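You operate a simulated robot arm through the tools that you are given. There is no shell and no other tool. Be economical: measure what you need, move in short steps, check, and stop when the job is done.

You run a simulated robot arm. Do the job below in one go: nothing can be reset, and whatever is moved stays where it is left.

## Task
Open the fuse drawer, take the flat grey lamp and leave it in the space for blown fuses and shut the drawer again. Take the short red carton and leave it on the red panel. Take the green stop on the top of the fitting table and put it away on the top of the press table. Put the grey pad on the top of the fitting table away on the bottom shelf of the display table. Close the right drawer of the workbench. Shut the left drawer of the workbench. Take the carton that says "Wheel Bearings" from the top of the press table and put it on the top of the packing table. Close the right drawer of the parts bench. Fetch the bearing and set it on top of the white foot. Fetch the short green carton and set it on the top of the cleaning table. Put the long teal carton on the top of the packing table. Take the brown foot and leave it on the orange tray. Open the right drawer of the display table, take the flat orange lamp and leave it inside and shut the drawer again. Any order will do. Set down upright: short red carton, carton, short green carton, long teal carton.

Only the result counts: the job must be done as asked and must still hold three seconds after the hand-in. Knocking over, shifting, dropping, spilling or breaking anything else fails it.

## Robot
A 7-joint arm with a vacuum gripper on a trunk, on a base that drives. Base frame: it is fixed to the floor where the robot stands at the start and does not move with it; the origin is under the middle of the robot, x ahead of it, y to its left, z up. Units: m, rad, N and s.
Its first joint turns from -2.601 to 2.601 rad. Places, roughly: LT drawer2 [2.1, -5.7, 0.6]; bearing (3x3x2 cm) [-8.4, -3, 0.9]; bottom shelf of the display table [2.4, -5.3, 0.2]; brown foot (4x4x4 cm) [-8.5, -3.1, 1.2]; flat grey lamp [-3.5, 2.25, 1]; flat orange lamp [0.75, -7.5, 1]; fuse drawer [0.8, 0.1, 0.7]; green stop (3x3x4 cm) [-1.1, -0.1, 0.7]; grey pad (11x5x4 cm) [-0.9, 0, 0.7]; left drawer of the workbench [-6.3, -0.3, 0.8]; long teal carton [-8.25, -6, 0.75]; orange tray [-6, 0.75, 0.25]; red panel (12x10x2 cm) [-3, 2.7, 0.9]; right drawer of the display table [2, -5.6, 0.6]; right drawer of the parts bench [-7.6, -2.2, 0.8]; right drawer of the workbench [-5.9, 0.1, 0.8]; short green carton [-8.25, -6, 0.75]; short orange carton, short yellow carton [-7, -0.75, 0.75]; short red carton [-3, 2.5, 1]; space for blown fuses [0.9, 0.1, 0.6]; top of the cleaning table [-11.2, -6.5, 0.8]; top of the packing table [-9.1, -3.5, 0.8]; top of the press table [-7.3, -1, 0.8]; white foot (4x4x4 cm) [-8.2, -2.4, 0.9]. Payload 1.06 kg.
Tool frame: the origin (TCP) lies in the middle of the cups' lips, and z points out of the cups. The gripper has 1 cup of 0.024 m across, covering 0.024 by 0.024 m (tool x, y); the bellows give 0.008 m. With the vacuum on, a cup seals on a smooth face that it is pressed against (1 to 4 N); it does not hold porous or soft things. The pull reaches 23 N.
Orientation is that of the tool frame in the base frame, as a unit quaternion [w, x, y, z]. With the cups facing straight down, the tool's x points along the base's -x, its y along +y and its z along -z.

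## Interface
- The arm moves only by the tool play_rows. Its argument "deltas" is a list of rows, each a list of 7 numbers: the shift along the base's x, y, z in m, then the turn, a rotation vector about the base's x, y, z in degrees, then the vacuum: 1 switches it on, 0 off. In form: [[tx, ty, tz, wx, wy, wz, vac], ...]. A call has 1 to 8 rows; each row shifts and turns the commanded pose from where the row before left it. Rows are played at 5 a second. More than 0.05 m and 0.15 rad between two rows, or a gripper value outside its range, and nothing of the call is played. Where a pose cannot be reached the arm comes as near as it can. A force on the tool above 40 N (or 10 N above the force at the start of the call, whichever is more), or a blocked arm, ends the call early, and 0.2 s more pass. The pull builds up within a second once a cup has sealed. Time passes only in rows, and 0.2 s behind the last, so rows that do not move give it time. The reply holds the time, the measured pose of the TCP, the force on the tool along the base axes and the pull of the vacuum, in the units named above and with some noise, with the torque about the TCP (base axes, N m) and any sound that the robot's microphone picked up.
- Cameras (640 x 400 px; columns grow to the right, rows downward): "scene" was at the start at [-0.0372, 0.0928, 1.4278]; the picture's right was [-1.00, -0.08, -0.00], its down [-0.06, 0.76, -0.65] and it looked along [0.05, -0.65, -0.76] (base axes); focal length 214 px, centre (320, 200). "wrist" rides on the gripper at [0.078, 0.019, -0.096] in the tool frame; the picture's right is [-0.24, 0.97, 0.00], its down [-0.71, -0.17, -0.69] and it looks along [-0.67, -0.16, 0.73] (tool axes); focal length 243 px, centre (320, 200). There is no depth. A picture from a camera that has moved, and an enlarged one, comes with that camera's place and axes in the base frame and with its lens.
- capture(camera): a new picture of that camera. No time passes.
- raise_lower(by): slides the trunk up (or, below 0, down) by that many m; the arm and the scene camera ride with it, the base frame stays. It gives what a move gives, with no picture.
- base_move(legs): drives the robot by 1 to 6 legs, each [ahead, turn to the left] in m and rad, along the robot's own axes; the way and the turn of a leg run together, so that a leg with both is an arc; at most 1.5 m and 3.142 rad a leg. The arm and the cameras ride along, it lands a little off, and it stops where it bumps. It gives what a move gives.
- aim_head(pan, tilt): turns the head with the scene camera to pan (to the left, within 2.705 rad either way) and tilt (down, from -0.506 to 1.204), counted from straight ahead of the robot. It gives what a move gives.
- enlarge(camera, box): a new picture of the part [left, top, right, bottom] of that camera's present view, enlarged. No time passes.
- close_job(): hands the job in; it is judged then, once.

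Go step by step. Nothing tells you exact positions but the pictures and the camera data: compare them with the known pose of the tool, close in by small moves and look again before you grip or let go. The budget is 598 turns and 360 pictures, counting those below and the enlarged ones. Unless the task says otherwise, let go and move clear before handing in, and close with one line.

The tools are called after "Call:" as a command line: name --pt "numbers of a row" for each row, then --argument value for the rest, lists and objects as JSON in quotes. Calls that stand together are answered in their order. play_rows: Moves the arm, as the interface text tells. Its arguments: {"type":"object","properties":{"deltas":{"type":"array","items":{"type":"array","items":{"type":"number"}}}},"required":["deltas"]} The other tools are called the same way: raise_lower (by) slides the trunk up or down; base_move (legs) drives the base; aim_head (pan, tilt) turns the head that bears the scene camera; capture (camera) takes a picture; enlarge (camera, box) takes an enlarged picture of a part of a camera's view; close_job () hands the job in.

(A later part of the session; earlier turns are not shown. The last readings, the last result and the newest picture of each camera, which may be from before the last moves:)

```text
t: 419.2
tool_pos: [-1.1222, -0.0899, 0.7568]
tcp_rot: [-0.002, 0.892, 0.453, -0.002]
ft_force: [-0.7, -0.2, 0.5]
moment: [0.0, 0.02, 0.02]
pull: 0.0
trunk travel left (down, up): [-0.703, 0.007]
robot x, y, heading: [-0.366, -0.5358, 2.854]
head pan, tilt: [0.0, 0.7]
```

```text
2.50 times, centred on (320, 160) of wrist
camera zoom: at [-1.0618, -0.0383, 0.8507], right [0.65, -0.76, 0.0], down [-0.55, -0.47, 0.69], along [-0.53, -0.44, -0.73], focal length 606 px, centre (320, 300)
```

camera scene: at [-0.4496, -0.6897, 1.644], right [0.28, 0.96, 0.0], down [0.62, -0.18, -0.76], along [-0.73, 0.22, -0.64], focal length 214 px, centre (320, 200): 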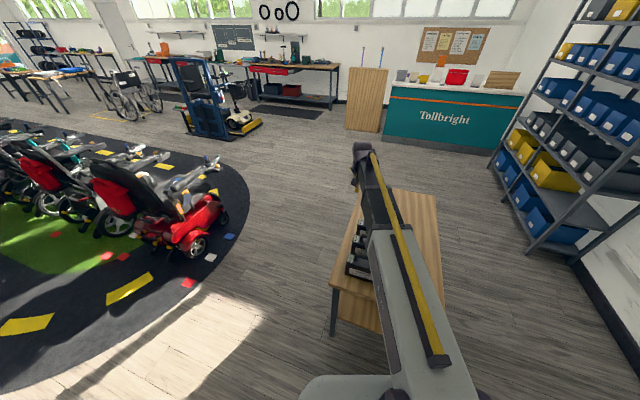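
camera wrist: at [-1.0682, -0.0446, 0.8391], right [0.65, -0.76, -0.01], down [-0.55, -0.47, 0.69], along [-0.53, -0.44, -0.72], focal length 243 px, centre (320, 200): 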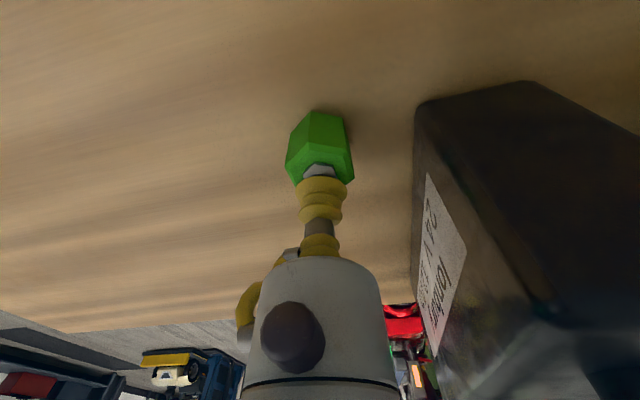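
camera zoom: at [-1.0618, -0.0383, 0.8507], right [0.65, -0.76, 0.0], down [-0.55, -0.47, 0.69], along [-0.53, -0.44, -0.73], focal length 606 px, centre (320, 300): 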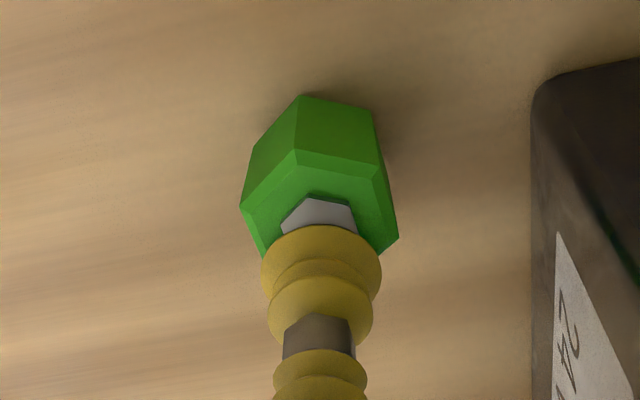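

Call:
play_rows --pt "0.0025 0.002 0 0 0 0 1" --pt "0 0 -0.005 0 0 0 1" --pt "0 0 -0.004 0 0 0 1" --pt "0 0 -0.002 0 0 0 1" --pt "0 0 0 0 0 0 1"

Call:
enlarge --camera "wrist" --box '[240, 80, 400, 240]'

```text
t: 420.4
tool_pos: [-1.121, -0.0888, 0.7491]
tcp_rot: [-0.003, 0.891, 0.453, -0.003]
ft_force: [-6.4, -4.2, 21.4]
moment: [0.09, -0.14, 0.0]
pull: 0.0
trunk travel left (down, up): [-0.703, 0.007]
robot x, y, heading: [-0.3627, -0.5396, 2.86]
head pan, tilt: [0.0, 0.7]
```

```text
2.50 times, centred on (320, 160) of wrist
camera zoom: at [-1.0597, -0.0377, 0.8425], right [0.65, -0.76, -0.01], down [-0.55, -0.47, 0.69], along [-0.53, -0.44, -0.72], focal length 606 px, centre (320, 300)
```

zoom: 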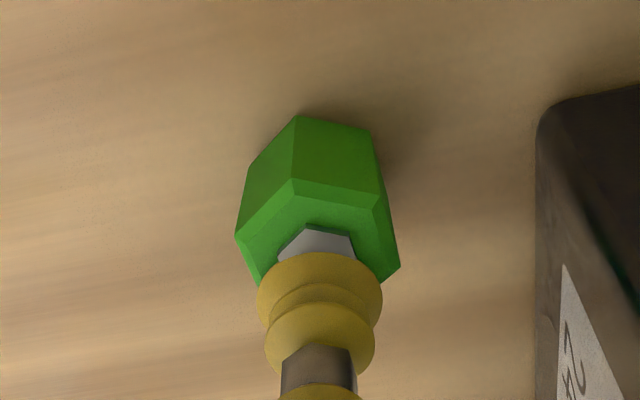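

Call:
play_rows --pt "0 0 0.02 0 0 0 1" --pt "0.0065 0.0055 0 0 0 0 1" --pt "0 0 -0.009 0 0 0 1" --pt "0 0 -0.005 0 0 0 1" --pt "0 0 0 0 0 0 1"

Call:
enlarge --camera "wrist" --box '[240, 80, 400, 240]'

```text
t: 421.6
tool_pos: [-1.1143, -0.0826, 0.7517]
tcp_rot: [-0.001, 0.892, 0.452, -0.003]
ft_force: [1.2, 0.1, 2.0]
moment: [0.0, 0.0, 0.01]
pull: 0.0
trunk travel left (down, up): [-0.703, 0.007]
robot x, y, heading: [-0.366, -0.5389, 2.853]
head pan, tilt: [0.0, 0.7]
```

```text
2.50 times, centred on (320, 160) of wrist
camera zoom: at [-1.0528, -0.031, 0.8458], right [0.65, -0.76, -0.01], down [-0.55, -0.47, 0.69], along [-0.53, -0.44, -0.73], focal length 606 px, centre (320, 300)
```

zoom: 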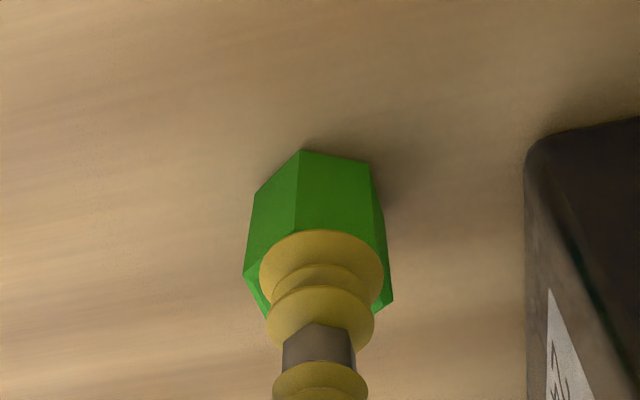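

Call:
play_rows --pt "0 0 0.012 0 0 0 1" --pt "-0.0031 -0.0026 0 0 0 0 1" --pt "0 0 -0.009 0 0 0 1" --pt "0 0 -0.005 0 0 0 1" --pt "0 0 0 0 0 0 1" --pt "0 0 0 0 0 0 1"

Call:
enlarge --camera "wrist" --box '[240, 80, 400, 240]'

```text
t: 423.0
tool_pos: [-1.1173, -0.0857, 0.7505]
tcp_rot: [-0.003, 0.891, 0.453, -0.004]
ft_force: [-3.0, 0.5, 17.1]
moment: [-0.01, -0.02, 0.01]
pull: 23.0
trunk travel left (down, up): [-0.703, 0.007]
robot x, y, heading: [-0.3653, -0.5342, 2.855]
head pan, tilt: [0.0, 0.7]
```

```text
2.50 times, centred on (320, 160) of wrist
camera zoom: at [-1.0562, -0.0338, 0.8447], right [0.65, -0.76, -0.01], down [-0.55, -0.47, 0.69], along [-0.53, -0.44, -0.73], focal length 606 px, centre (320, 300)
```

zoom: 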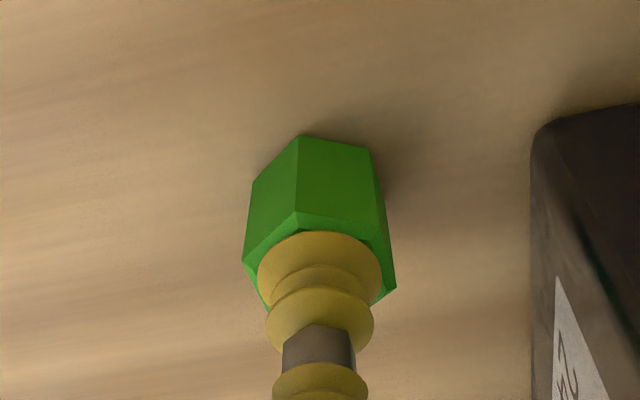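

Call:
play_rows --pt "0 0 0.02 0 0 0 1" --pt "0 0 0.045 0 0 0 1" --pt "0 0 0.045 0 0 0 1" --pt "0 0 0.045 0 0 0 1" --pt "0 0 0.045 0 0 0 1" --pt "0 0 0.045 0 0 0 1" --pt "0 0 0.045 0 0 0 1" --pt "0 0 0.045 0 0 0 1"

Call:
capture --camera "wrist"

Call:
aim_head --pan 0.1 --tilt 0.3

Call:
capture --camera "scene"

```text
t: 424.8
tool_pos: [-1.1153, -0.0831, 1.0837]
tcp_rot: [-0.001, 0.892, 0.452, -0.003]
ft_force: [0.2, -0.7, 0.5]
moment: [-0.01, 0.0, 0.01]
pull: 22.6
trunk travel left (down, up): [-0.703, 0.007]
robot x, y, heading: [-0.3649, -0.5363, 2.857]
head pan, tilt: [0.0, 0.7]
```

```text
231 pictures are left
camera wrist: at [-1.0551, -0.0323, 1.1786], right [0.65, -0.76, 0.0], down [-0.55, -0.47, 0.69], along [-0.53, -0.44, -0.73], focal length 243 px, centre (320, 200)
```

wrist: 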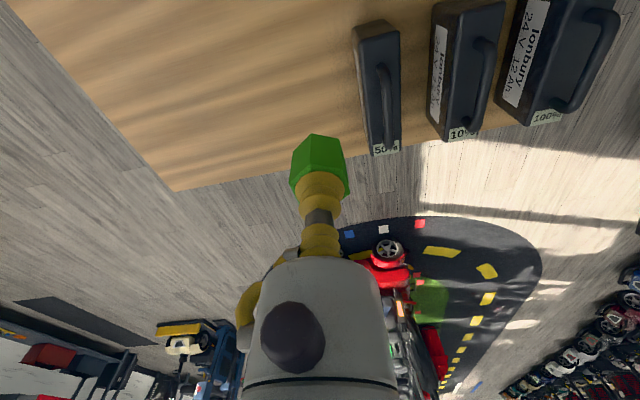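

```text
t: 425.7
tool_pos: [-1.115, -0.0842, 1.0845]
tcp_rot: [-0.001, 0.892, 0.452, -0.003]
ft_force: [0.4, 0.1, 0.0]
moment: [-0.02, 0.04, 0.0]
pull: 23.0
trunk travel left (down, up): [-0.703, 0.007]
robot x, y, heading: [-0.3628, -0.5375, 2.849]
head pan, tilt: [0.099, 0.3]
```

```text
230 pictures are left
camera scene: at [-0.4595, -0.6965, 1.6801], right [0.19, 0.98, 0.0], down [0.29, -0.06, -0.95], along [-0.94, 0.18, -0.3], focal length 214 px, centre (320, 200)
```

scene: 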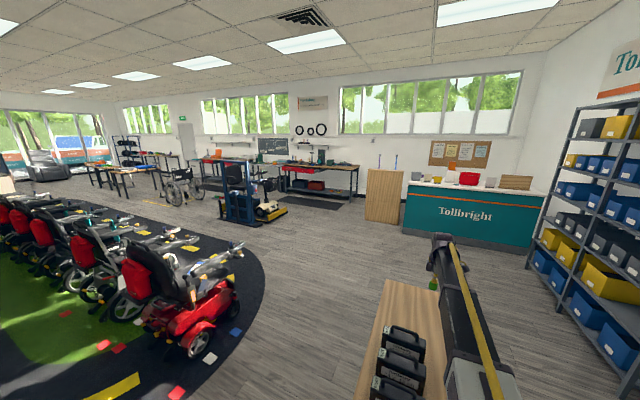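

Call:
play_rows --pt "0.037 -0.022 0.01 0 0 0 1" --pt "0.037 -0.022 0.01 0 0 0 1" --pt "0.037 -0.022 0 0 0 0 1" --pt "0.037 -0.022 0 0 0 0 1" --pt "0.037 -0.022 0 0 0 0 1" --pt "0.037 -0.022 0 0 0 0 1"

Call:
base_move --legs '[[-0.2, 0], [0, -1.3], [0.6, 0], [0, 0.45], [0.35, 0], [0, 0.5]]'

Call:
capture --camera "scene"

```text
t: 427.1
tool_pos: [-0.8941, -0.2152, 1.1027]
tcp_rot: [-0.002, 0.892, 0.452, -0.004]
ft_force: [-0.3, -0.4, -0.6]
moment: [-0.01, 0.03, -0.01]
pull: 22.8
trunk travel left (down, up): [-0.703, 0.007]
robot x, y, heading: [-0.3646, -0.5414, 2.853]
head pan, tilt: [0.099, 0.3]
```

```text
t: 439.6
tool_pos: [-0.7009, 0.8153, 1.1013]
tcp_rot: [-0.002, 0.957, 0.291, -0.003]
ft_force: [-0.2, 0.2, -0.4]
moment: [0.0, 0.01, -0.01]
pull: 23.3
trunk travel left (down, up): [-0.703, 0.007]
robot x, y, heading: [-0.309, 0.3284, 2.504]
head pan, tilt: [0.099, 0.3]
```

```text
229 pictures are left
camera scene: at [-0.4541, 0.2142, 1.6801], right [0.51, 0.86, 0.0], down [0.25, -0.15, -0.96], along [-0.82, 0.49, -0.3], focal length 214 px, centre (320, 200)
```

scene: 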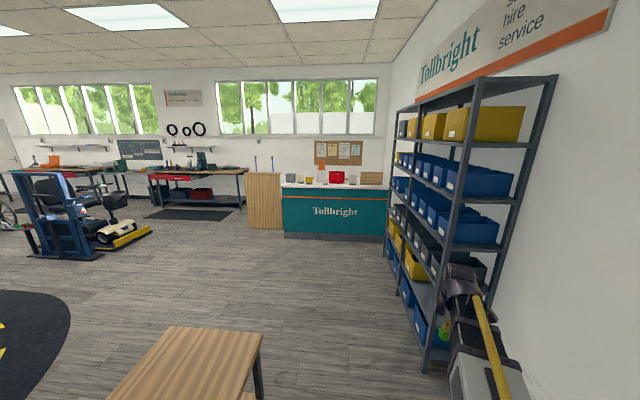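

Call:
base_move --legs '[[0, 0.14], [1.468, 0], [0, 0.783], [1.45, 0], [1.4, 0], [0, -0.9]]'

Call:
aim_head --pan 0.3 --tilt 0.6

Call:
capture --camera "scene"

Call:
aim_head --pan 1.3 --tilt 0.5

Call:
capture --camera "scene"

```text
t: 465.3
tool_pos: [-4.7743, 0.5822, 1.1033]
tcp_rot: [-0.002, 0.945, 0.326, -0.003]
ft_force: [0.2, 0.2, 0.4]
moment: [0.01, 0.0, -0.03]
pull: 22.7
trunk travel left (down, up): [-0.703, 0.007]
robot x, y, heading: [-4.3534, 0.126, 2.581]
head pan, tilt: [0.099, 0.3]
```

```text
t: 466.1
tool_pos: [-4.7731, 0.5823, 1.1027]
tcp_rot: [-0.002, 0.945, 0.326, -0.002]
ft_force: [0.2, 0.0, -0.8]
moment: [0.02, 0.01, 0.02]
pull: 23.3
trunk travel left (down, up): [-0.703, 0.007]
robot x, y, heading: [-4.3504, 0.1242, 2.581]
head pan, tilt: [0.3, 0.6]
```

```text
228 pictures are left
camera scene: at [-4.4859, -0.0184, 1.6527], right [0.26, 0.97, 0.0], down [0.55, -0.15, -0.83], along [-0.8, 0.21, -0.56], focal length 214 px, centre (320, 200)
```

scene: 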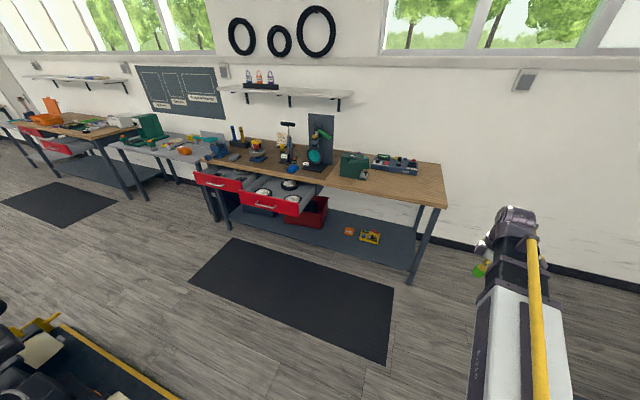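

```text
t: 467.4
tool_pos: [-4.7752, 0.5811, 1.1019]
tcp_rot: [-0.002, 0.945, 0.326, -0.002]
ft_force: [1.4, -0.8, 0.5]
moment: [-0.01, -0.03, -0.03]
pull: 22.5
trunk travel left (down, up): [-0.703, 0.007]
robot x, y, heading: [-4.3479, 0.1276, 2.58]
head pan, tilt: [1.3, 0.499]
```

```text
227 pictures are left
camera scene: at [-4.4677, -0.1025, 1.6618], right [-0.67, 0.74, 0.0], down [0.35, 0.32, -0.88], along [-0.65, -0.59, -0.48], focal length 214 px, centre (320, 200)
```

scene: 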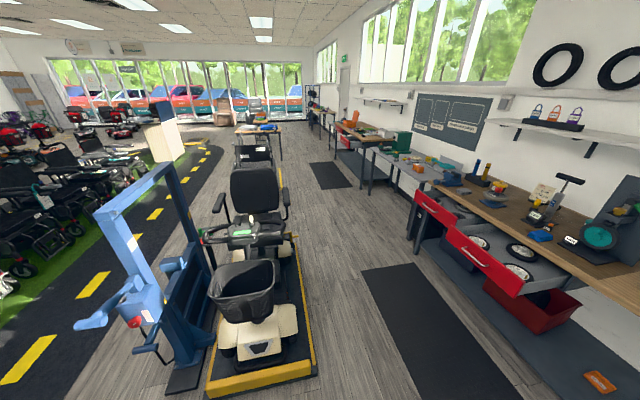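

Call:
base_move --legs '[[0, 0.735], [0.78, 0], [0, 0.773], [1.0, 0]]'

Call:
aim_head --pan -0.6 --tilt 0.6

Call:
capture --camera "scene"

```text
t: 480.3
tool_pos: [-6.2044, -1.1926, 1.1019]
tcp_rot: [0.001, 0.473, 0.881, -0.002]
ft_force: [-0.9, -1.1, -0.7]
moment: [-0.03, -0.03, 0.01]
pull: 23.3
trunk travel left (down, up): [-0.703, 0.007]
robot x, y, heading: [-5.7184, -0.8031, -2.212]
head pan, tilt: [1.3, 0.499]
```

```text
t: 482.2
tool_pos: [-6.2032, -1.1922, 1.1009]
tcp_rot: [0.0, 0.473, 0.881, -0.003]
ft_force: [0.5, -0.7, -0.3]
moment: [0.0, 0.05, 0.01]
pull: 23.2
trunk travel left (down, up): [-0.703, 0.007]
robot x, y, heading: [-5.72, -0.8088, -2.212]
head pan, tilt: [-0.6, 0.6]
```

```text
226 pictures are left
camera scene: at [-5.6342, -0.8996, 1.6527], right [-0.32, 0.95, 0.0], down [0.53, 0.18, -0.83], along [-0.78, -0.27, -0.56], focal length 214 px, centre (320, 200)
```

scene: 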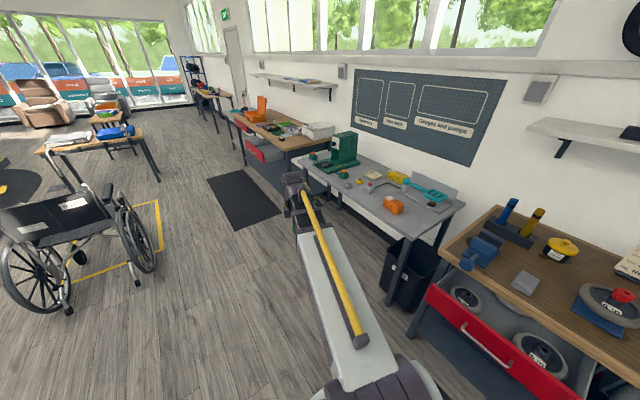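

Call:
base_move --legs '[[0, 0.02], [0.95, 0], [0, -1.57]]'

Call:
aim_head --pan 0 --tilt 0.75

Call:
capture --camera "scene"

Call:
capture --camera "wrist"

```text
t: 491.2
tool_pos: [-6.6679, -1.1048, 1.1024]
tcp_rot: [-0.002, 0.949, 0.314, -0.002]
ft_force: [-0.2, -0.3, 0.0]
moment: [-0.01, -0.01, -0.04]
pull: 22.6
trunk travel left (down, up): [-0.703, 0.007]
robot x, y, heading: [-6.2537, -1.5741, 2.556]
head pan, tilt: [-0.6, 0.6]
```

```text
t: 492.2
tool_pos: [-6.6689, -1.1063, 1.1019]
tcp_rot: [-0.001, 0.95, 0.314, -0.002]
ft_force: [0.3, -0.7, -0.4]
moment: [0.03, 0.01, 0.01]
pull: 23.1
trunk travel left (down, up): [-0.703, 0.007]
robot x, y, heading: [-6.2564, -1.5672, 2.555]
head pan, tilt: [0.0, 0.75]
```

```text
225 pictures are left
camera scene: at [-6.3803, -1.6926, 1.6398], right [0.55, 0.83, 0.0], down [0.57, -0.38, -0.73], along [-0.61, 0.41, -0.68], focal length 214 px, centre (320, 200)
```

scene: 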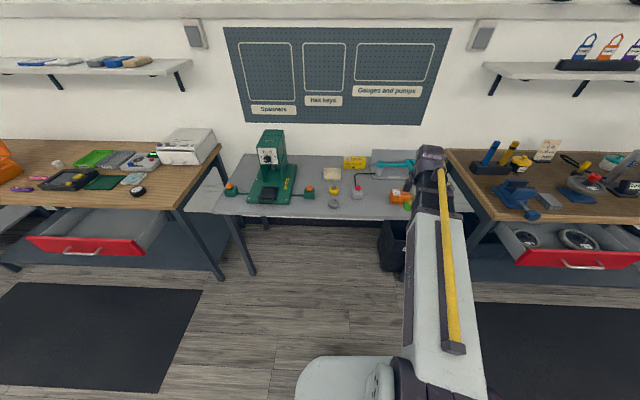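

```text
224 pictures are left
camera wrist: at [-6.5951, -1.0757, 1.1957], right [0.39, -0.92, -0.01], down [-0.67, -0.29, 0.69], along [-0.63, -0.27, -0.73], focal length 243 px, centre (320, 200)
```

wrist: 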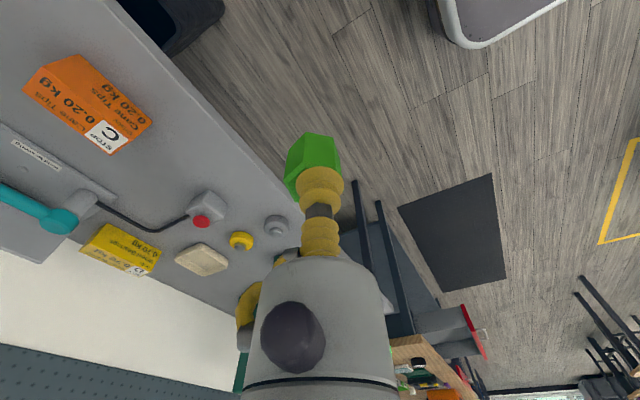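

Call:
enlarge --camera "scene" --box '[180, 120, 460, 295]'

```text
2.29 times, centred on (320, 208) of scene
camera zoom: at [-6.3803, -1.6926, 1.6398], right [0.55, 0.83, 0.0], down [0.57, -0.38, -0.73], along [-0.61, 0.41, -0.68], focal length 490 px, centre (320, 183)
```

zoom: 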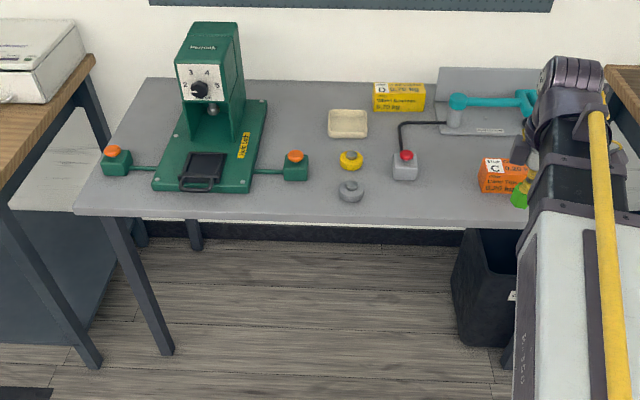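

Call:
base_move --legs '[[0.38, 0]]'

Call:
capture --camera "scene"

Call:
capture --camera "wrist"

```text
t: 494.6
tool_pos: [-6.9867, -0.8912, 1.1022]
tcp_rot: [-0.002, 0.95, 0.312, -0.002]
ft_force: [-0.6, -0.9, -0.6]
moment: [-0.01, -0.03, -0.01]
pull: 22.9
trunk travel left (down, up): [-0.703, 0.007]
robot x, y, heading: [-6.5753, -1.3582, 2.548]
head pan, tilt: [0.0, 0.75]
```

```text
222 pictures are left
camera scene: at [-6.6999, -1.4791, 1.6398], right [0.56, 0.83, 0.0], down [0.57, -0.38, -0.73], along [-0.61, 0.41, -0.68], focal length 214 px, centre (320, 200)
```

scene: 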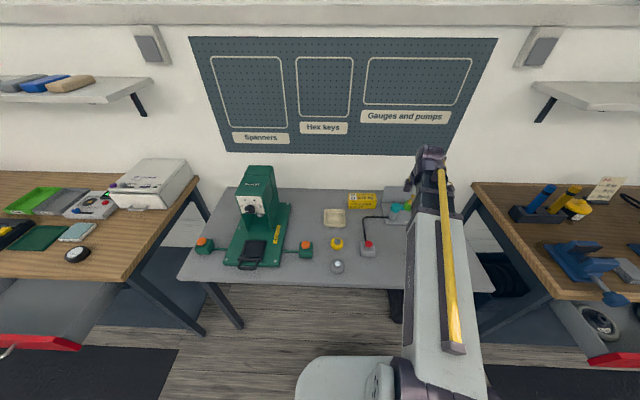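

```text
221 pictures are left
camera wrist: at [-6.9118, -0.8613, 1.1956], right [0.39, -0.92, -0.01], down [-0.67, -0.28, 0.69], along [-0.64, -0.26, -0.73], focal length 243 px, centre (320, 200)
```

wrist: 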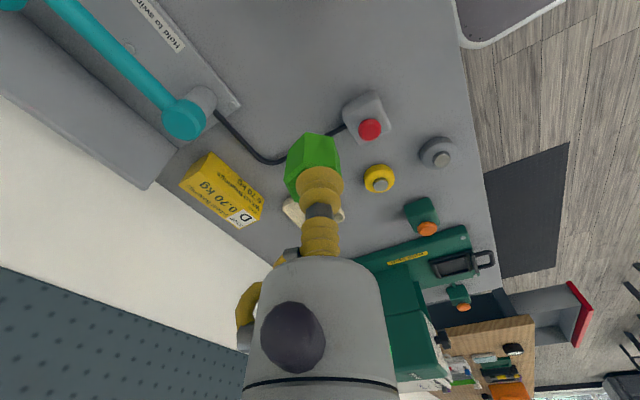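

Call:
play_rows --pt "0 0 0 0 0 -8.4 1" --pt "0 0 0 0 0 -8.4 1" --pt "0 0 0 0 0 -8.4 1" --pt "0 0 0 0 0 -8.4 1" --pt "0 0 0 0 0 -8.4 1" --pt "0 0 0 0 0 -8.4 1" --pt "0 0 0 0 0 -8.4 1" --pt "0 0 0 0 0 -8.4 1"

Call:
capture --camera "wrist"

```text
t: 496.4
tool_pos: [-6.9845, -0.8925, 1.1014]
tcp_rot: [-0.003, 0.964, -0.267, -0.001]
ft_force: [0.1, 0.3, -0.1]
moment: [0.01, -0.02, 0.0]
pull: 22.8
trunk travel left (down, up): [-0.703, 0.007]
robot x, y, heading: [-6.5736, -1.3576, 2.549]
head pan, tilt: [0.0, 0.75]
```

```text
220 pictures are left
camera wrist: at [-6.9282, -0.9499, 1.1958], right [-0.7, -0.71, -0.01], down [-0.52, 0.51, 0.69], along [-0.49, 0.49, -0.73], focal length 243 px, centre (320, 200)
```

wrist: 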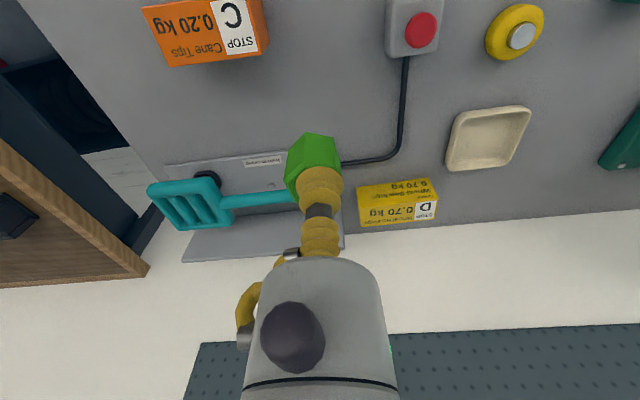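

Call:
play_rows --pt "0 0 -0.045 0 0 0 1" --pt "0 0 -0.045 0 0 0 1" --pt "0 0 -0.045 0 0 0 1" --pt "0 0 -0.045 0 0 0 1" --pt "0 0 -0.03 0 0 0 1"

Call:
capture --camera "wrist"

```text
t: 497.6
tool_pos: [-6.9859, -0.8911, 0.8933]
tcp_rot: [-0.001, 0.964, -0.266, 0.0]
ft_force: [-0.5, 0.6, 0.2]
moment: [-0.02, -0.02, 0.0]
pull: 22.9
trunk travel left (down, up): [-0.703, 0.007]
robot x, y, heading: [-6.5752, -1.3593, 2.549]
head pan, tilt: [0.0, 0.75]
```

```text
219 pictures are left
camera wrist: at [-6.9293, -0.9491, 0.9868], right [-0.7, -0.71, -0.01], down [-0.52, 0.51, 0.69], along [-0.49, 0.48, -0.73], focal length 243 px, centre (320, 200)
```

wrist: 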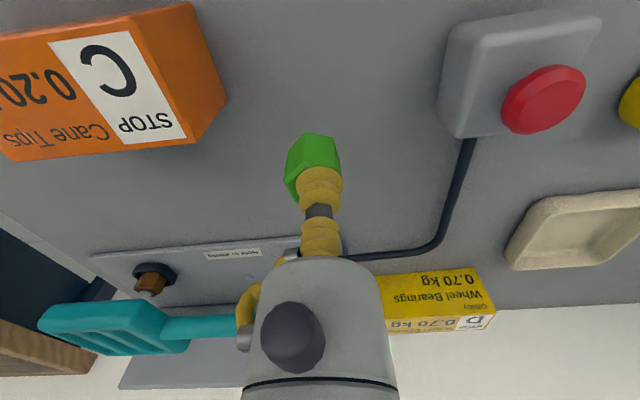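

Call:
play_rows --pt "0 0 -0.02 0 0 0 1" --pt "0 0 -0.015 0 0 0 1"

Call:
capture --camera "wrist"

```text
t: 498.2
tool_pos: [-6.9847, -0.8912, 0.8592]
tcp_rot: [-0.003, 0.964, -0.266, 0.0]
ft_force: [0.5, 0.3, -0.2]
moment: [0.0, 0.0, 0.02]
pull: 22.7
trunk travel left (down, up): [-0.703, 0.007]
robot x, y, heading: [-6.5776, -1.3642, 2.55]
head pan, tilt: [0.0, 0.75]
```

```text
218 pictures are left
camera wrist: at [-6.9293, -0.9487, 0.9515], right [-0.7, -0.71, -0.01], down [-0.52, 0.51, 0.69], along [-0.49, 0.48, -0.73], focal length 243 px, centre (320, 200)
```

wrist: 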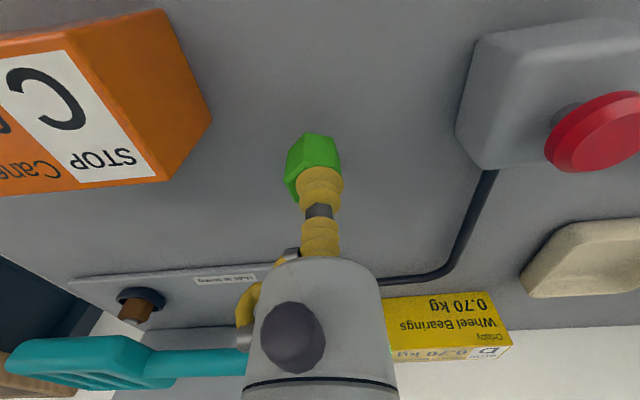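

Call:
play_rows --pt "0 0 -0.008 0 0 0 1" --pt "0 0 -0.007 0 0 0 1"

Call:
play_rows --pt "0 0 -0.007 0 0 0 1" --pt "0 0 -0.006 0 0 0 1"

Call:
capture --camera "wrist"

```text
t: 498.8
tool_pos: [-6.9859, -0.8917, 0.843]
tcp_rot: [-0.003, 0.964, -0.265, -0.001]
ft_force: [-0.1, -1.3, -0.8]
moment: [0.03, -0.02, 0.04]
pull: 23.0
trunk travel left (down, up): [-0.703, 0.007]
robot x, y, heading: [-6.5756, -1.3582, 2.549]
head pan, tilt: [0.0, 0.75]
```

```text
t: 499.4
tool_pos: [-6.9846, -0.8916, 0.8314]
tcp_rot: [-0.003, 0.964, -0.265, -0.002]
ft_force: [-1.4, 0.7, 18.8]
moment: [-0.01, 0.01, -0.02]
pull: 23.3
trunk travel left (down, up): [-0.703, 0.007]
robot x, y, heading: [-6.5759, -1.358, 2.549]
head pan, tilt: [0.0, 0.75]
```

```text
217 pictures are left
camera wrist: at [-6.9288, -0.9493, 0.9249], right [-0.7, -0.71, -0.01], down [-0.52, 0.5, 0.69], along [-0.49, 0.49, -0.72], focal length 243 px, centre (320, 200)
```

wrist: 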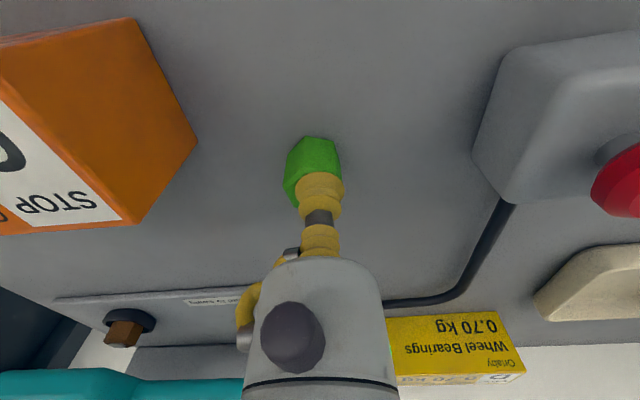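

Touchdown; release and lift.

Call:
play_rows --pt "0 0 0.001 0 0 0 0" --pt "0 0 0 0 0 0 0" --pt "0 0 0 0 0 0 0" --pt "0 0 0.015 0 0 0 0" --pt "0 0 0.04 0 0 0 0" --pt "0 0 0.045 0 0 0 0" --pt "0 0 0.045 0 0 0 0" --pt "0 0 0.045 0 0 0 0"

Call:
capture --camera "wrist"

```text
t: 501.2
tool_pos: [-6.9849, -0.889, 1.0207]
tcp_rot: [-0.003, 0.964, -0.266, 0.0]
ft_force: [0.0, -0.2, 0.2]
moment: [0.02, -0.01, 0.01]
pull: 0.0
trunk travel left (down, up): [-0.703, 0.007]
robot x, y, heading: [-6.5747, -1.3644, 2.55]
head pan, tilt: [0.0, 0.75]
```

```text
216 pictures are left
camera wrist: at [-6.9298, -0.9463, 1.1142], right [-0.7, -0.71, -0.01], down [-0.52, 0.51, 0.69], along [-0.49, 0.48, -0.73], focal length 243 px, centre (320, 200)
```

wrist: 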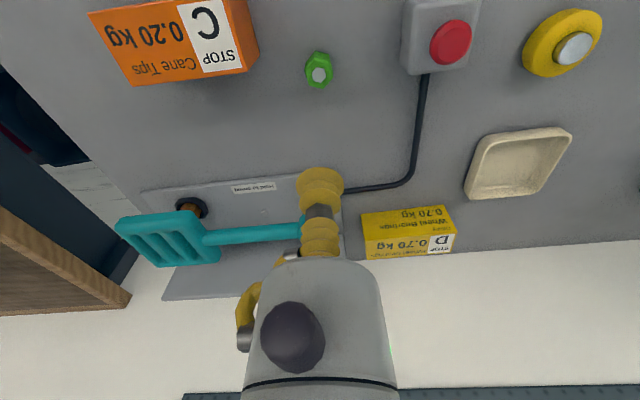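

Call:
play_rows --pt "0 0 0.04 0 0 0 0" --pt "-0.045 0.012 0.01 0 0 0 0" --pt "-0.045 0.012 0 0 0 0 0" --pt "-0.045 0.012 0 0 0 0 0" --pt "-0.045 0.012 0 0 0 0 0" --pt "-0.045 0.012 0 0 0 0 0" --pt "-0.045 0.012 0 0 0 0 0" --pt "-0.045 0.012 0 0 0 0 0"

Call:
capture --camera "wrist"

```text
t: 503.0
tool_pos: [-7.2984, -0.8072, 1.0694]
tcp_rot: [-0.002, 0.964, -0.265, -0.001]
ft_force: [-0.3, 1.5, 0.5]
moment: [0.0, -0.01, 0.01]
pull: 0.1
trunk travel left (down, up): [-0.703, 0.007]
robot x, y, heading: [-6.5739, -1.3592, 2.551]
head pan, tilt: [0.0, 0.75]
```

```text
215 pictures are left
camera wrist: at [-7.2424, -0.8647, 1.1631], right [-0.7, -0.71, -0.01], down [-0.52, 0.51, 0.69], along [-0.49, 0.48, -0.73], focal length 243 px, centre (320, 200)
```

wrist: 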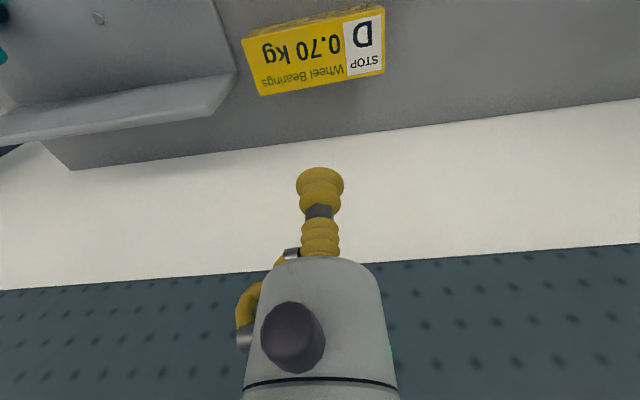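

Call:
play_rows --pt "0.005 -0.005 -0.045 0 0 0 0" --pt "0 0 -0.045 0 0 0 0" --pt "0 0 -0.045 0 0 0 0"

Call:
capture --camera "wrist"

```text
t: 503.8
tool_pos: [-7.296, -0.8113, 0.9335]
tcp_rot: [-0.004, 0.964, -0.265, -0.001]
ft_force: [-0.1, -0.1, -0.2]
moment: [0.01, 0.03, 0.0]
pull: 0.1
trunk travel left (down, up): [-0.703, 0.007]
robot x, y, heading: [-6.5746, -1.3586, 2.553]
head pan, tilt: [0.0, 0.75]
```

```text
214 pictures are left
camera wrist: at [-7.2381, -0.8694, 1.027], right [-0.7, -0.71, -0.01], down [-0.52, 0.51, 0.69], along [-0.49, 0.48, -0.73], focal length 243 px, centre (320, 200)
```

wrist: 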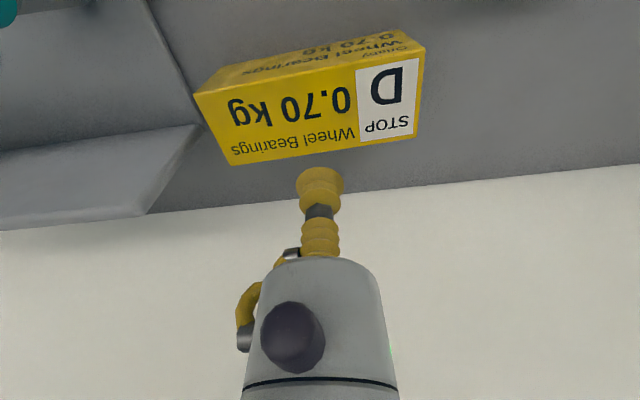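

Call:
play_rows --pt "0 0 -0.04 0 0 0 0" --pt "0 0 -0.025 0 0 0 1" --pt "0 0 -0.007 0 0 0 1" --pt "0 0 -0.005 0 0 0 1"

```text
t: 504.8
tool_pos: [-7.2949, -0.8124, 0.8579]
tcp_rot: [-0.004, 0.964, -0.265, -0.002]
ft_force: [-3.1, 4.4, 20.2]
moment: [-0.17, -0.03, 0.1]
pull: 22.9
trunk travel left (down, up): [-0.703, 0.007]
robot x, y, heading: [-6.5755, -1.3587, 2.549]
head pan, tilt: [0.0, 0.75]
```

Call:
play_rows --pt "0 0 0.02 0 0 0 1" --pt "0 0 0.04 0 0 0 1" --pt "0 0 0.045 0 0 0 1" --pt "0 0 0.045 0 0 0 1" --pt "0 0 0.045 0 0 0 1" --pt "0 0 0.045 0 0 0 1"

Call:
base_move --legs '[[-0.4, 0]]'

Call:
play_rows --pt "0.037 -0.026 0 0 0 0 1" --pt "0.037 -0.026 0 0 0 0 1" --pt "0.037 -0.026 0 0 0 0 1" --pt "0.037 -0.026 0 0 0 0 1" --pt "0.037 -0.026 0 0 0 0 1"

Call:
aim_head --pan 1.3 --tilt 0.5

Call:
capture --camera "scene"

```text
t: 506.2
tool_pos: [-7.2945, -0.8123, 1.0964]
tcp_rot: [-0.003, 0.964, -0.266, 0.0]
ft_force: [0.0, 0.3, -7.3]
moment: [0.0, 0.08, 0.02]
pull: 23.2
trunk travel left (down, up): [-0.703, 0.007]
robot x, y, heading: [-6.5748, -1.3619, 2.548]
head pan, tilt: [0.0, 0.75]
```

```text
t: 508.8
tool_pos: [-6.9581, -1.038, 1.0942]
tcp_rot: [-0.003, 0.964, -0.265, 0.0]
ft_force: [-0.2, 0.3, -6.7]
moment: [0.02, 0.08, 0.0]
pull: 23.2
trunk travel left (down, up): [-0.703, 0.007]
robot x, y, heading: [-6.2389, -1.5819, 2.548]
head pan, tilt: [0.0, 0.75]
```

```text
t: 509.9
tool_pos: [-6.7736, -1.1665, 1.0956]
tcp_rot: [-0.003, 0.964, -0.265, -0.001]
ft_force: [-0.3, 0.4, -6.6]
moment: [0.01, 0.05, 0.04]
pull: 23.3
trunk travel left (down, up): [-0.703, 0.007]
robot x, y, heading: [-6.2337, -1.5839, 2.546]
head pan, tilt: [0.0, 0.75]
```

```text
t: 511.4
tool_pos: [-6.7751, -1.1646, 1.0955]
tcp_rot: [-0.004, 0.964, -0.266, 0.0]
ft_force: [-0.8, -0.2, -6.8]
moment: [-0.03, 0.05, -0.01]
pull: 23.0
trunk travel left (down, up): [-0.703, 0.007]
robot x, y, heading: [-6.2344, -1.5877, 2.551]
head pan, tilt: [1.3, 0.499]
```

```text
213 pictures are left
camera scene: at [-6.3629, -1.8108, 1.6617], right [-0.65, 0.76, 0.0], down [0.36, 0.31, -0.88], along [-0.67, -0.57, -0.48], focal length 214 px, centre (320, 200)
```

scene: 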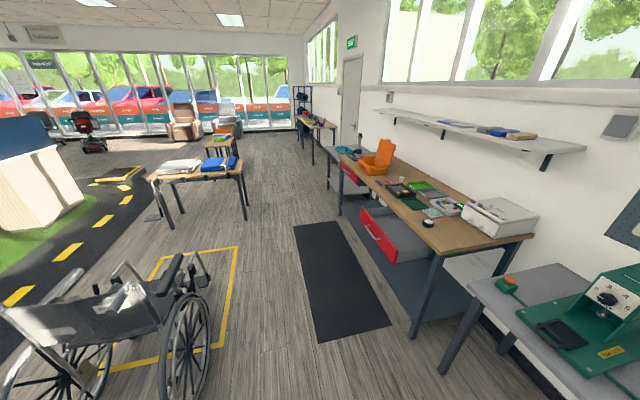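

Call:
base_move --legs '[[0, 1.537], [1.5, 0], [0.9, 0]]'

Call:
aim_head --pan -0.7 --tilt 0.6

Call:
capture --camera "scene"

```text
t: 526.9
tool_pos: [-8.1704, -3.9912, 1.0951]
tcp_rot: [-0.002, 0.89, 0.456, -0.002]
ft_force: [0.6, -0.3, -7.1]
moment: [-0.08, 0.01, 0.01]
pull: 22.9
trunk travel left (down, up): [-0.703, 0.007]
robot x, y, heading: [-7.7058, -3.4899, -2.247]
head pan, tilt: [1.3, 0.499]
```

```text
t: 528.9
tool_pos: [-8.1707, -3.9914, 1.0958]
tcp_rot: [-0.002, 0.89, 0.456, -0.002]
ft_force: [-0.5, -0.6, -6.9]
moment: [-0.06, -0.03, 0.02]
pull: 22.5
trunk travel left (down, up): [-0.703, 0.007]
robot x, y, heading: [-7.7101, -3.4914, -2.249]
head pan, tilt: [-0.7, 0.6]
```

```text
212 pictures are left
camera scene: at [-7.6312, -3.581, 1.6527], right [-0.19, 0.98, 0.0], down [0.55, 0.11, -0.82], along [-0.81, -0.16, -0.57], focal length 214 px, centre (320, 200)
```

scene: 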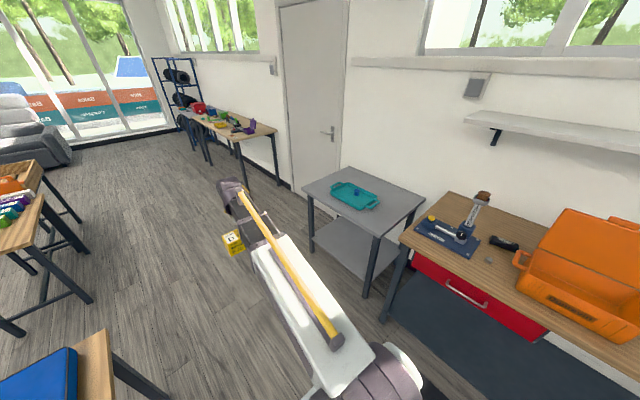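

Call:
base_move --legs '[[0, 0.05], [0.75, 0], [0, -1.57]]'

Call:
aim_head --pan 0 --tilt 0.75

Call:
capture --camera "scene"

Call:
capture --camera "wrist"

```text
t: 537.1
tool_pos: [-8.652, -3.6369, 1.0959]
tcp_rot: [-0.003, 0.955, -0.298, 0.0]
ft_force: [-0.1, 0.1, -5.9]
moment: [-0.05, 0.04, -0.02]
pull: 22.8
trunk travel left (down, up): [-0.703, 0.007]
robot x, y, heading: [-8.1437, -4.0873, 2.488]
head pan, tilt: [-0.7, 0.6]
```

```text
t: 538.2
tool_pos: [-8.6532, -3.6357, 1.0953]
tcp_rot: [-0.003, 0.955, -0.297, 0.0]
ft_force: [-0.1, -0.3, -7.0]
moment: [-0.04, 0.04, 0.02]
pull: 22.7
trunk travel left (down, up): [-0.703, 0.007]
robot x, y, heading: [-8.1426, -4.0884, 2.485]
head pan, tilt: [0.0, 0.75]
```

```text
211 pictures are left
camera scene: at [-8.2766, -4.2006, 1.6398], right [0.61, 0.79, 0.0], down [0.54, -0.42, -0.73], along [-0.58, 0.45, -0.68], focal length 214 px, centre (320, 200)
```

scene: 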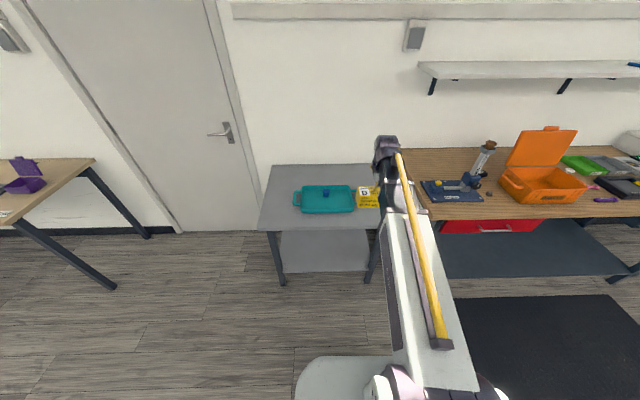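

```text
210 pictures are left
camera wrist: at [-8.5995, -3.697, 1.1893], right [-0.75, -0.67, -0.01], down [-0.49, 0.54, 0.69], along [-0.46, 0.52, -0.73], focal length 243 px, centre (320, 200)
```

wrist: 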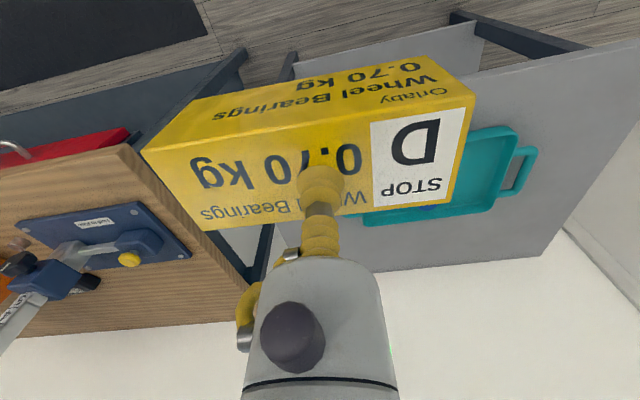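

Call:
base_move --legs '[[0.3, 0]]'

Call:
play_rows --pt "-0.005 0.044 0 0 0 4 1" --pt "-0.009 0.044 0 0 0 4 1" --pt "-0.009 0.044 0 0 0 4 1" --pt "-0.009 0.044 0 0 0 0 1" --pt "-0.009 0.041 0 0 0 0 1"

Call:
capture --camera "wrist"

Call:
capture --camera "scene"

```text
t: 540.3
tool_pos: [-8.8902, -3.4534, 1.0965]
tcp_rot: [-0.002, 0.956, -0.295, 0.0]
ft_force: [0.3, -1.4, -6.7]
moment: [-0.05, 0.04, 0.01]
pull: 22.5
trunk travel left (down, up): [-0.703, 0.007]
robot x, y, heading: [-8.3815, -3.9102, 2.488]
head pan, tilt: [0.0, 0.75]
```

```text
t: 541.5
tool_pos: [-8.9315, -3.2371, 1.0944]
tcp_rot: [-0.003, 0.981, -0.194, 0.0]
ft_force: [-0.2, 0.8, -6.9]
moment: [-0.04, 0.09, 0.05]
pull: 22.6
trunk travel left (down, up): [-0.703, 0.007]
robot x, y, heading: [-8.3829, -3.9051, 2.488]
head pan, tilt: [0.0, 0.75]
```

```text
209 pictures are left
camera wrist: at [-8.867, -3.2852, 1.1874], right [-0.59, -0.81, 0.0], down [-0.59, 0.42, 0.69], along [-0.55, 0.41, -0.73], focal length 243 px, centre (320, 200)
```

wrist: 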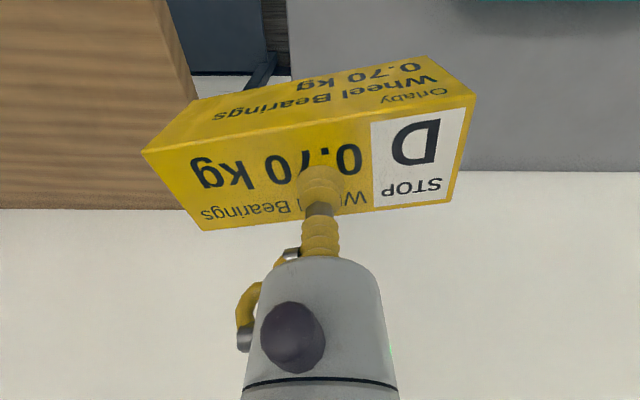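

```text
208 pictures are left
camera scene: at [-8.5137, -4.0181, 1.6398], right [0.61, 0.79, 0.0], down [0.54, -0.42, -0.73], along [-0.58, 0.44, -0.68], focal length 214 px, centre (320, 200)
```

scene: 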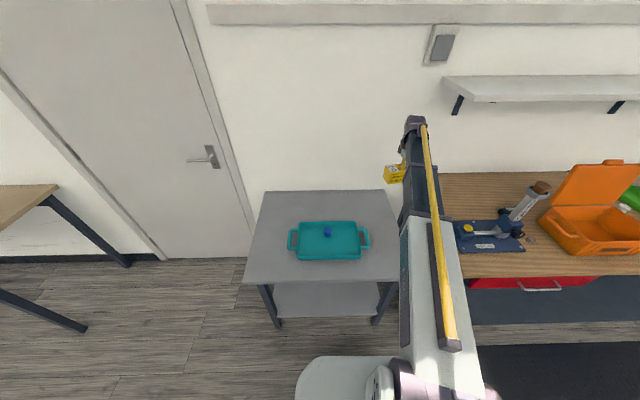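

Call:
play_rows --pt "-0.0375 -0.0193 0 0 0 0 1" --pt "-0.0375 -0.0193 0 0 0 0 1" --pt "-0.0375 -0.0193 0 0 0 0 1" --pt "-0.0375 -0.0193 0 0 0 0 1" --pt "0 0 -0.045 0 0 0 1" --pt "0 0 -0.045 0 0 0 1" --pt "0 0 -0.03 0 0 0 1"

Call:
capture --camera "wrist"

Call:
capture --camera "scene"

```text
t: 543.1
tool_pos: [-9.0796, -3.3137, 0.9717]
tcp_rot: [-0.003, 0.981, -0.194, 0.0]
ft_force: [-0.5, 0.8, -7.3]
moment: [-0.04, 0.07, -0.02]
pull: 23.1
trunk travel left (down, up): [-0.703, 0.007]
robot x, y, heading: [-8.3781, -3.9061, 2.487]
head pan, tilt: [0.0, 0.75]
```

```text
207 pictures are left
camera wrist: at [-9.0163, -3.3624, 1.0657], right [-0.59, -0.81, -0.01], down [-0.59, 0.42, 0.69], along [-0.55, 0.41, -0.73], focal length 243 px, centre (320, 200)
```

wrist: 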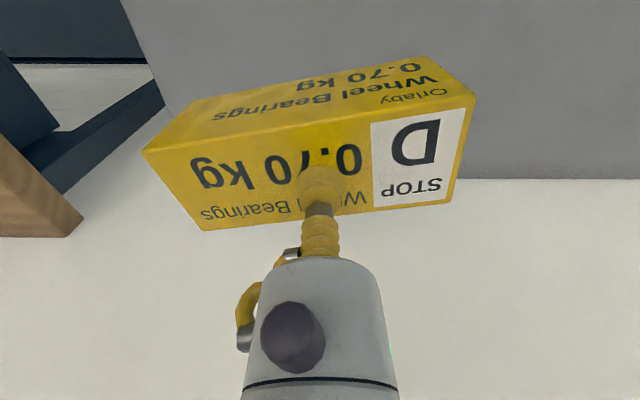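

```text
206 pictures are left
camera scene: at [-8.5139, -4.0186, 1.6398], right [0.61, 0.79, 0.0], down [0.54, -0.42, -0.73], along [-0.58, 0.44, -0.68], focal length 214 px, centre (320, 200)
```

scene: 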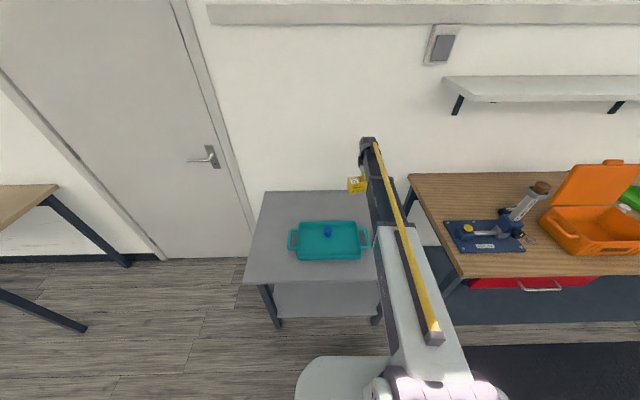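

Call:
play_rows --pt "-0.015 0.01 -0.04 0 0 0 1" --pt "0 0 -0.04 0 0 0 1" --pt "0 0 -0.01 0 0 0 1"

Call:
capture --camera "wrist"

```text
t: 543.9
tool_pos: [-9.0972, -3.3048, 0.884]
tcp_rot: [-0.004, 0.981, -0.194, 0.0]
ft_force: [0.0, 0.8, -7.6]
moment: [-0.02, 0.03, -0.03]
pull: 23.2
trunk travel left (down, up): [-0.703, 0.007]
robot x, y, heading: [-8.3795, -3.9095, 2.487]
head pan, tilt: [0.0, 0.75]
```

```text
205 pictures are left
camera wrist: at [-9.033, -3.3537, 0.9773], right [-0.59, -0.81, -0.01], down [-0.59, 0.42, 0.69], along [-0.55, 0.41, -0.73], focal length 243 px, centre (320, 200)
```

wrist: 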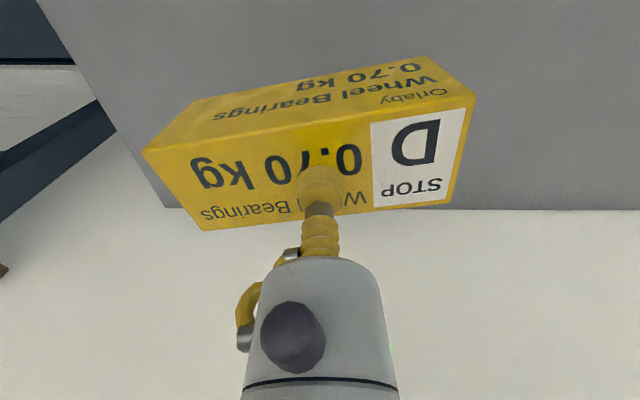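

Call:
play_rows --pt "0 0 -0.01 0 0 0 1" --pt "0 0 -0.007 0 0 0 1"

Call:
play_rows --pt "0 0 -0.006 0 0 0 1" --pt "0 0 -0.004 0 0 0 1"

```text
t: 544.5
tool_pos: [-9.0954, -3.3044, 0.8679]
tcp_rot: [-0.003, 0.981, -0.194, 0.0]
ft_force: [0.1, 0.1, -7.6]
moment: [0.01, 0.03, 0.03]
pull: 22.8
trunk travel left (down, up): [-0.703, 0.007]
robot x, y, heading: [-8.3824, -3.9082, 2.488]
head pan, tilt: [0.0, 0.75]
```

```text
t: 545.1
tool_pos: [-9.0952, -3.3051, 0.8584]
tcp_rot: [-0.003, 0.981, -0.194, 0.0]
ft_force: [0.6, 0.2, -6.6]
moment: [-0.02, 0.02, -0.01]
pull: 23.7
trunk travel left (down, up): [-0.703, 0.007]
robot x, y, heading: [-8.3806, -3.9059, 2.485]
head pan, tilt: [0.0, 0.75]
```

Call:
play_rows --pt "0 0 -0.005 0 0 0 1" --pt "0 0 -0.004 0 0 0 1"

Call:
play_rows --pt "0 0 -0.004 0 0 0 1" --pt "0 0 -0.003 0 0 0 1"

Call:
capture --camera "wrist"

```text
t: 545.7
tool_pos: [-9.0975, -3.3051, 0.8494]
tcp_rot: [-0.003, 0.981, -0.194, 0.0]
ft_force: [1.0, -0.6, -6.2]
moment: [-0.01, 0.05, -0.01]
pull: 22.8
trunk travel left (down, up): [-0.703, 0.007]
robot x, y, heading: [-8.3823, -3.9048, 2.487]
head pan, tilt: [0.0, 0.75]
```

```text
t: 546.3
tool_pos: [-9.097, -3.3052, 0.8414]
tcp_rot: [-0.003, 0.981, -0.194, 0.0]
ft_force: [-0.2, -0.7, -6.5]
moment: [-0.04, 0.04, -0.01]
pull: 23.3
trunk travel left (down, up): [-0.703, 0.007]
robot x, y, heading: [-8.3797, -3.9058, 2.493]
head pan, tilt: [0.0, 0.75]
```

```text
204 pictures are left
camera wrist: at [-9.0321, -3.3537, 0.9357], right [-0.59, -0.81, -0.01], down [-0.59, 0.42, 0.69], along [-0.55, 0.41, -0.73], focal length 243 px, centre (320, 200)
```

wrist: 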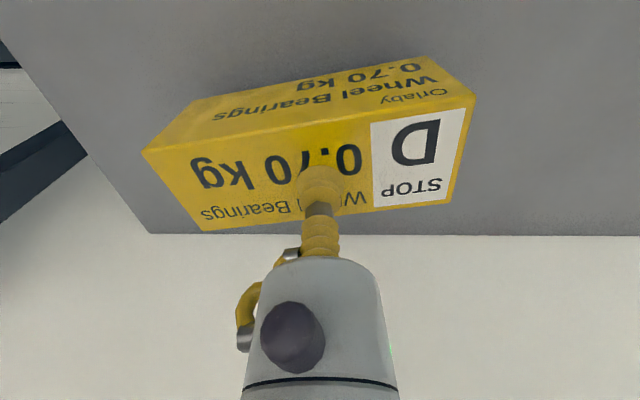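

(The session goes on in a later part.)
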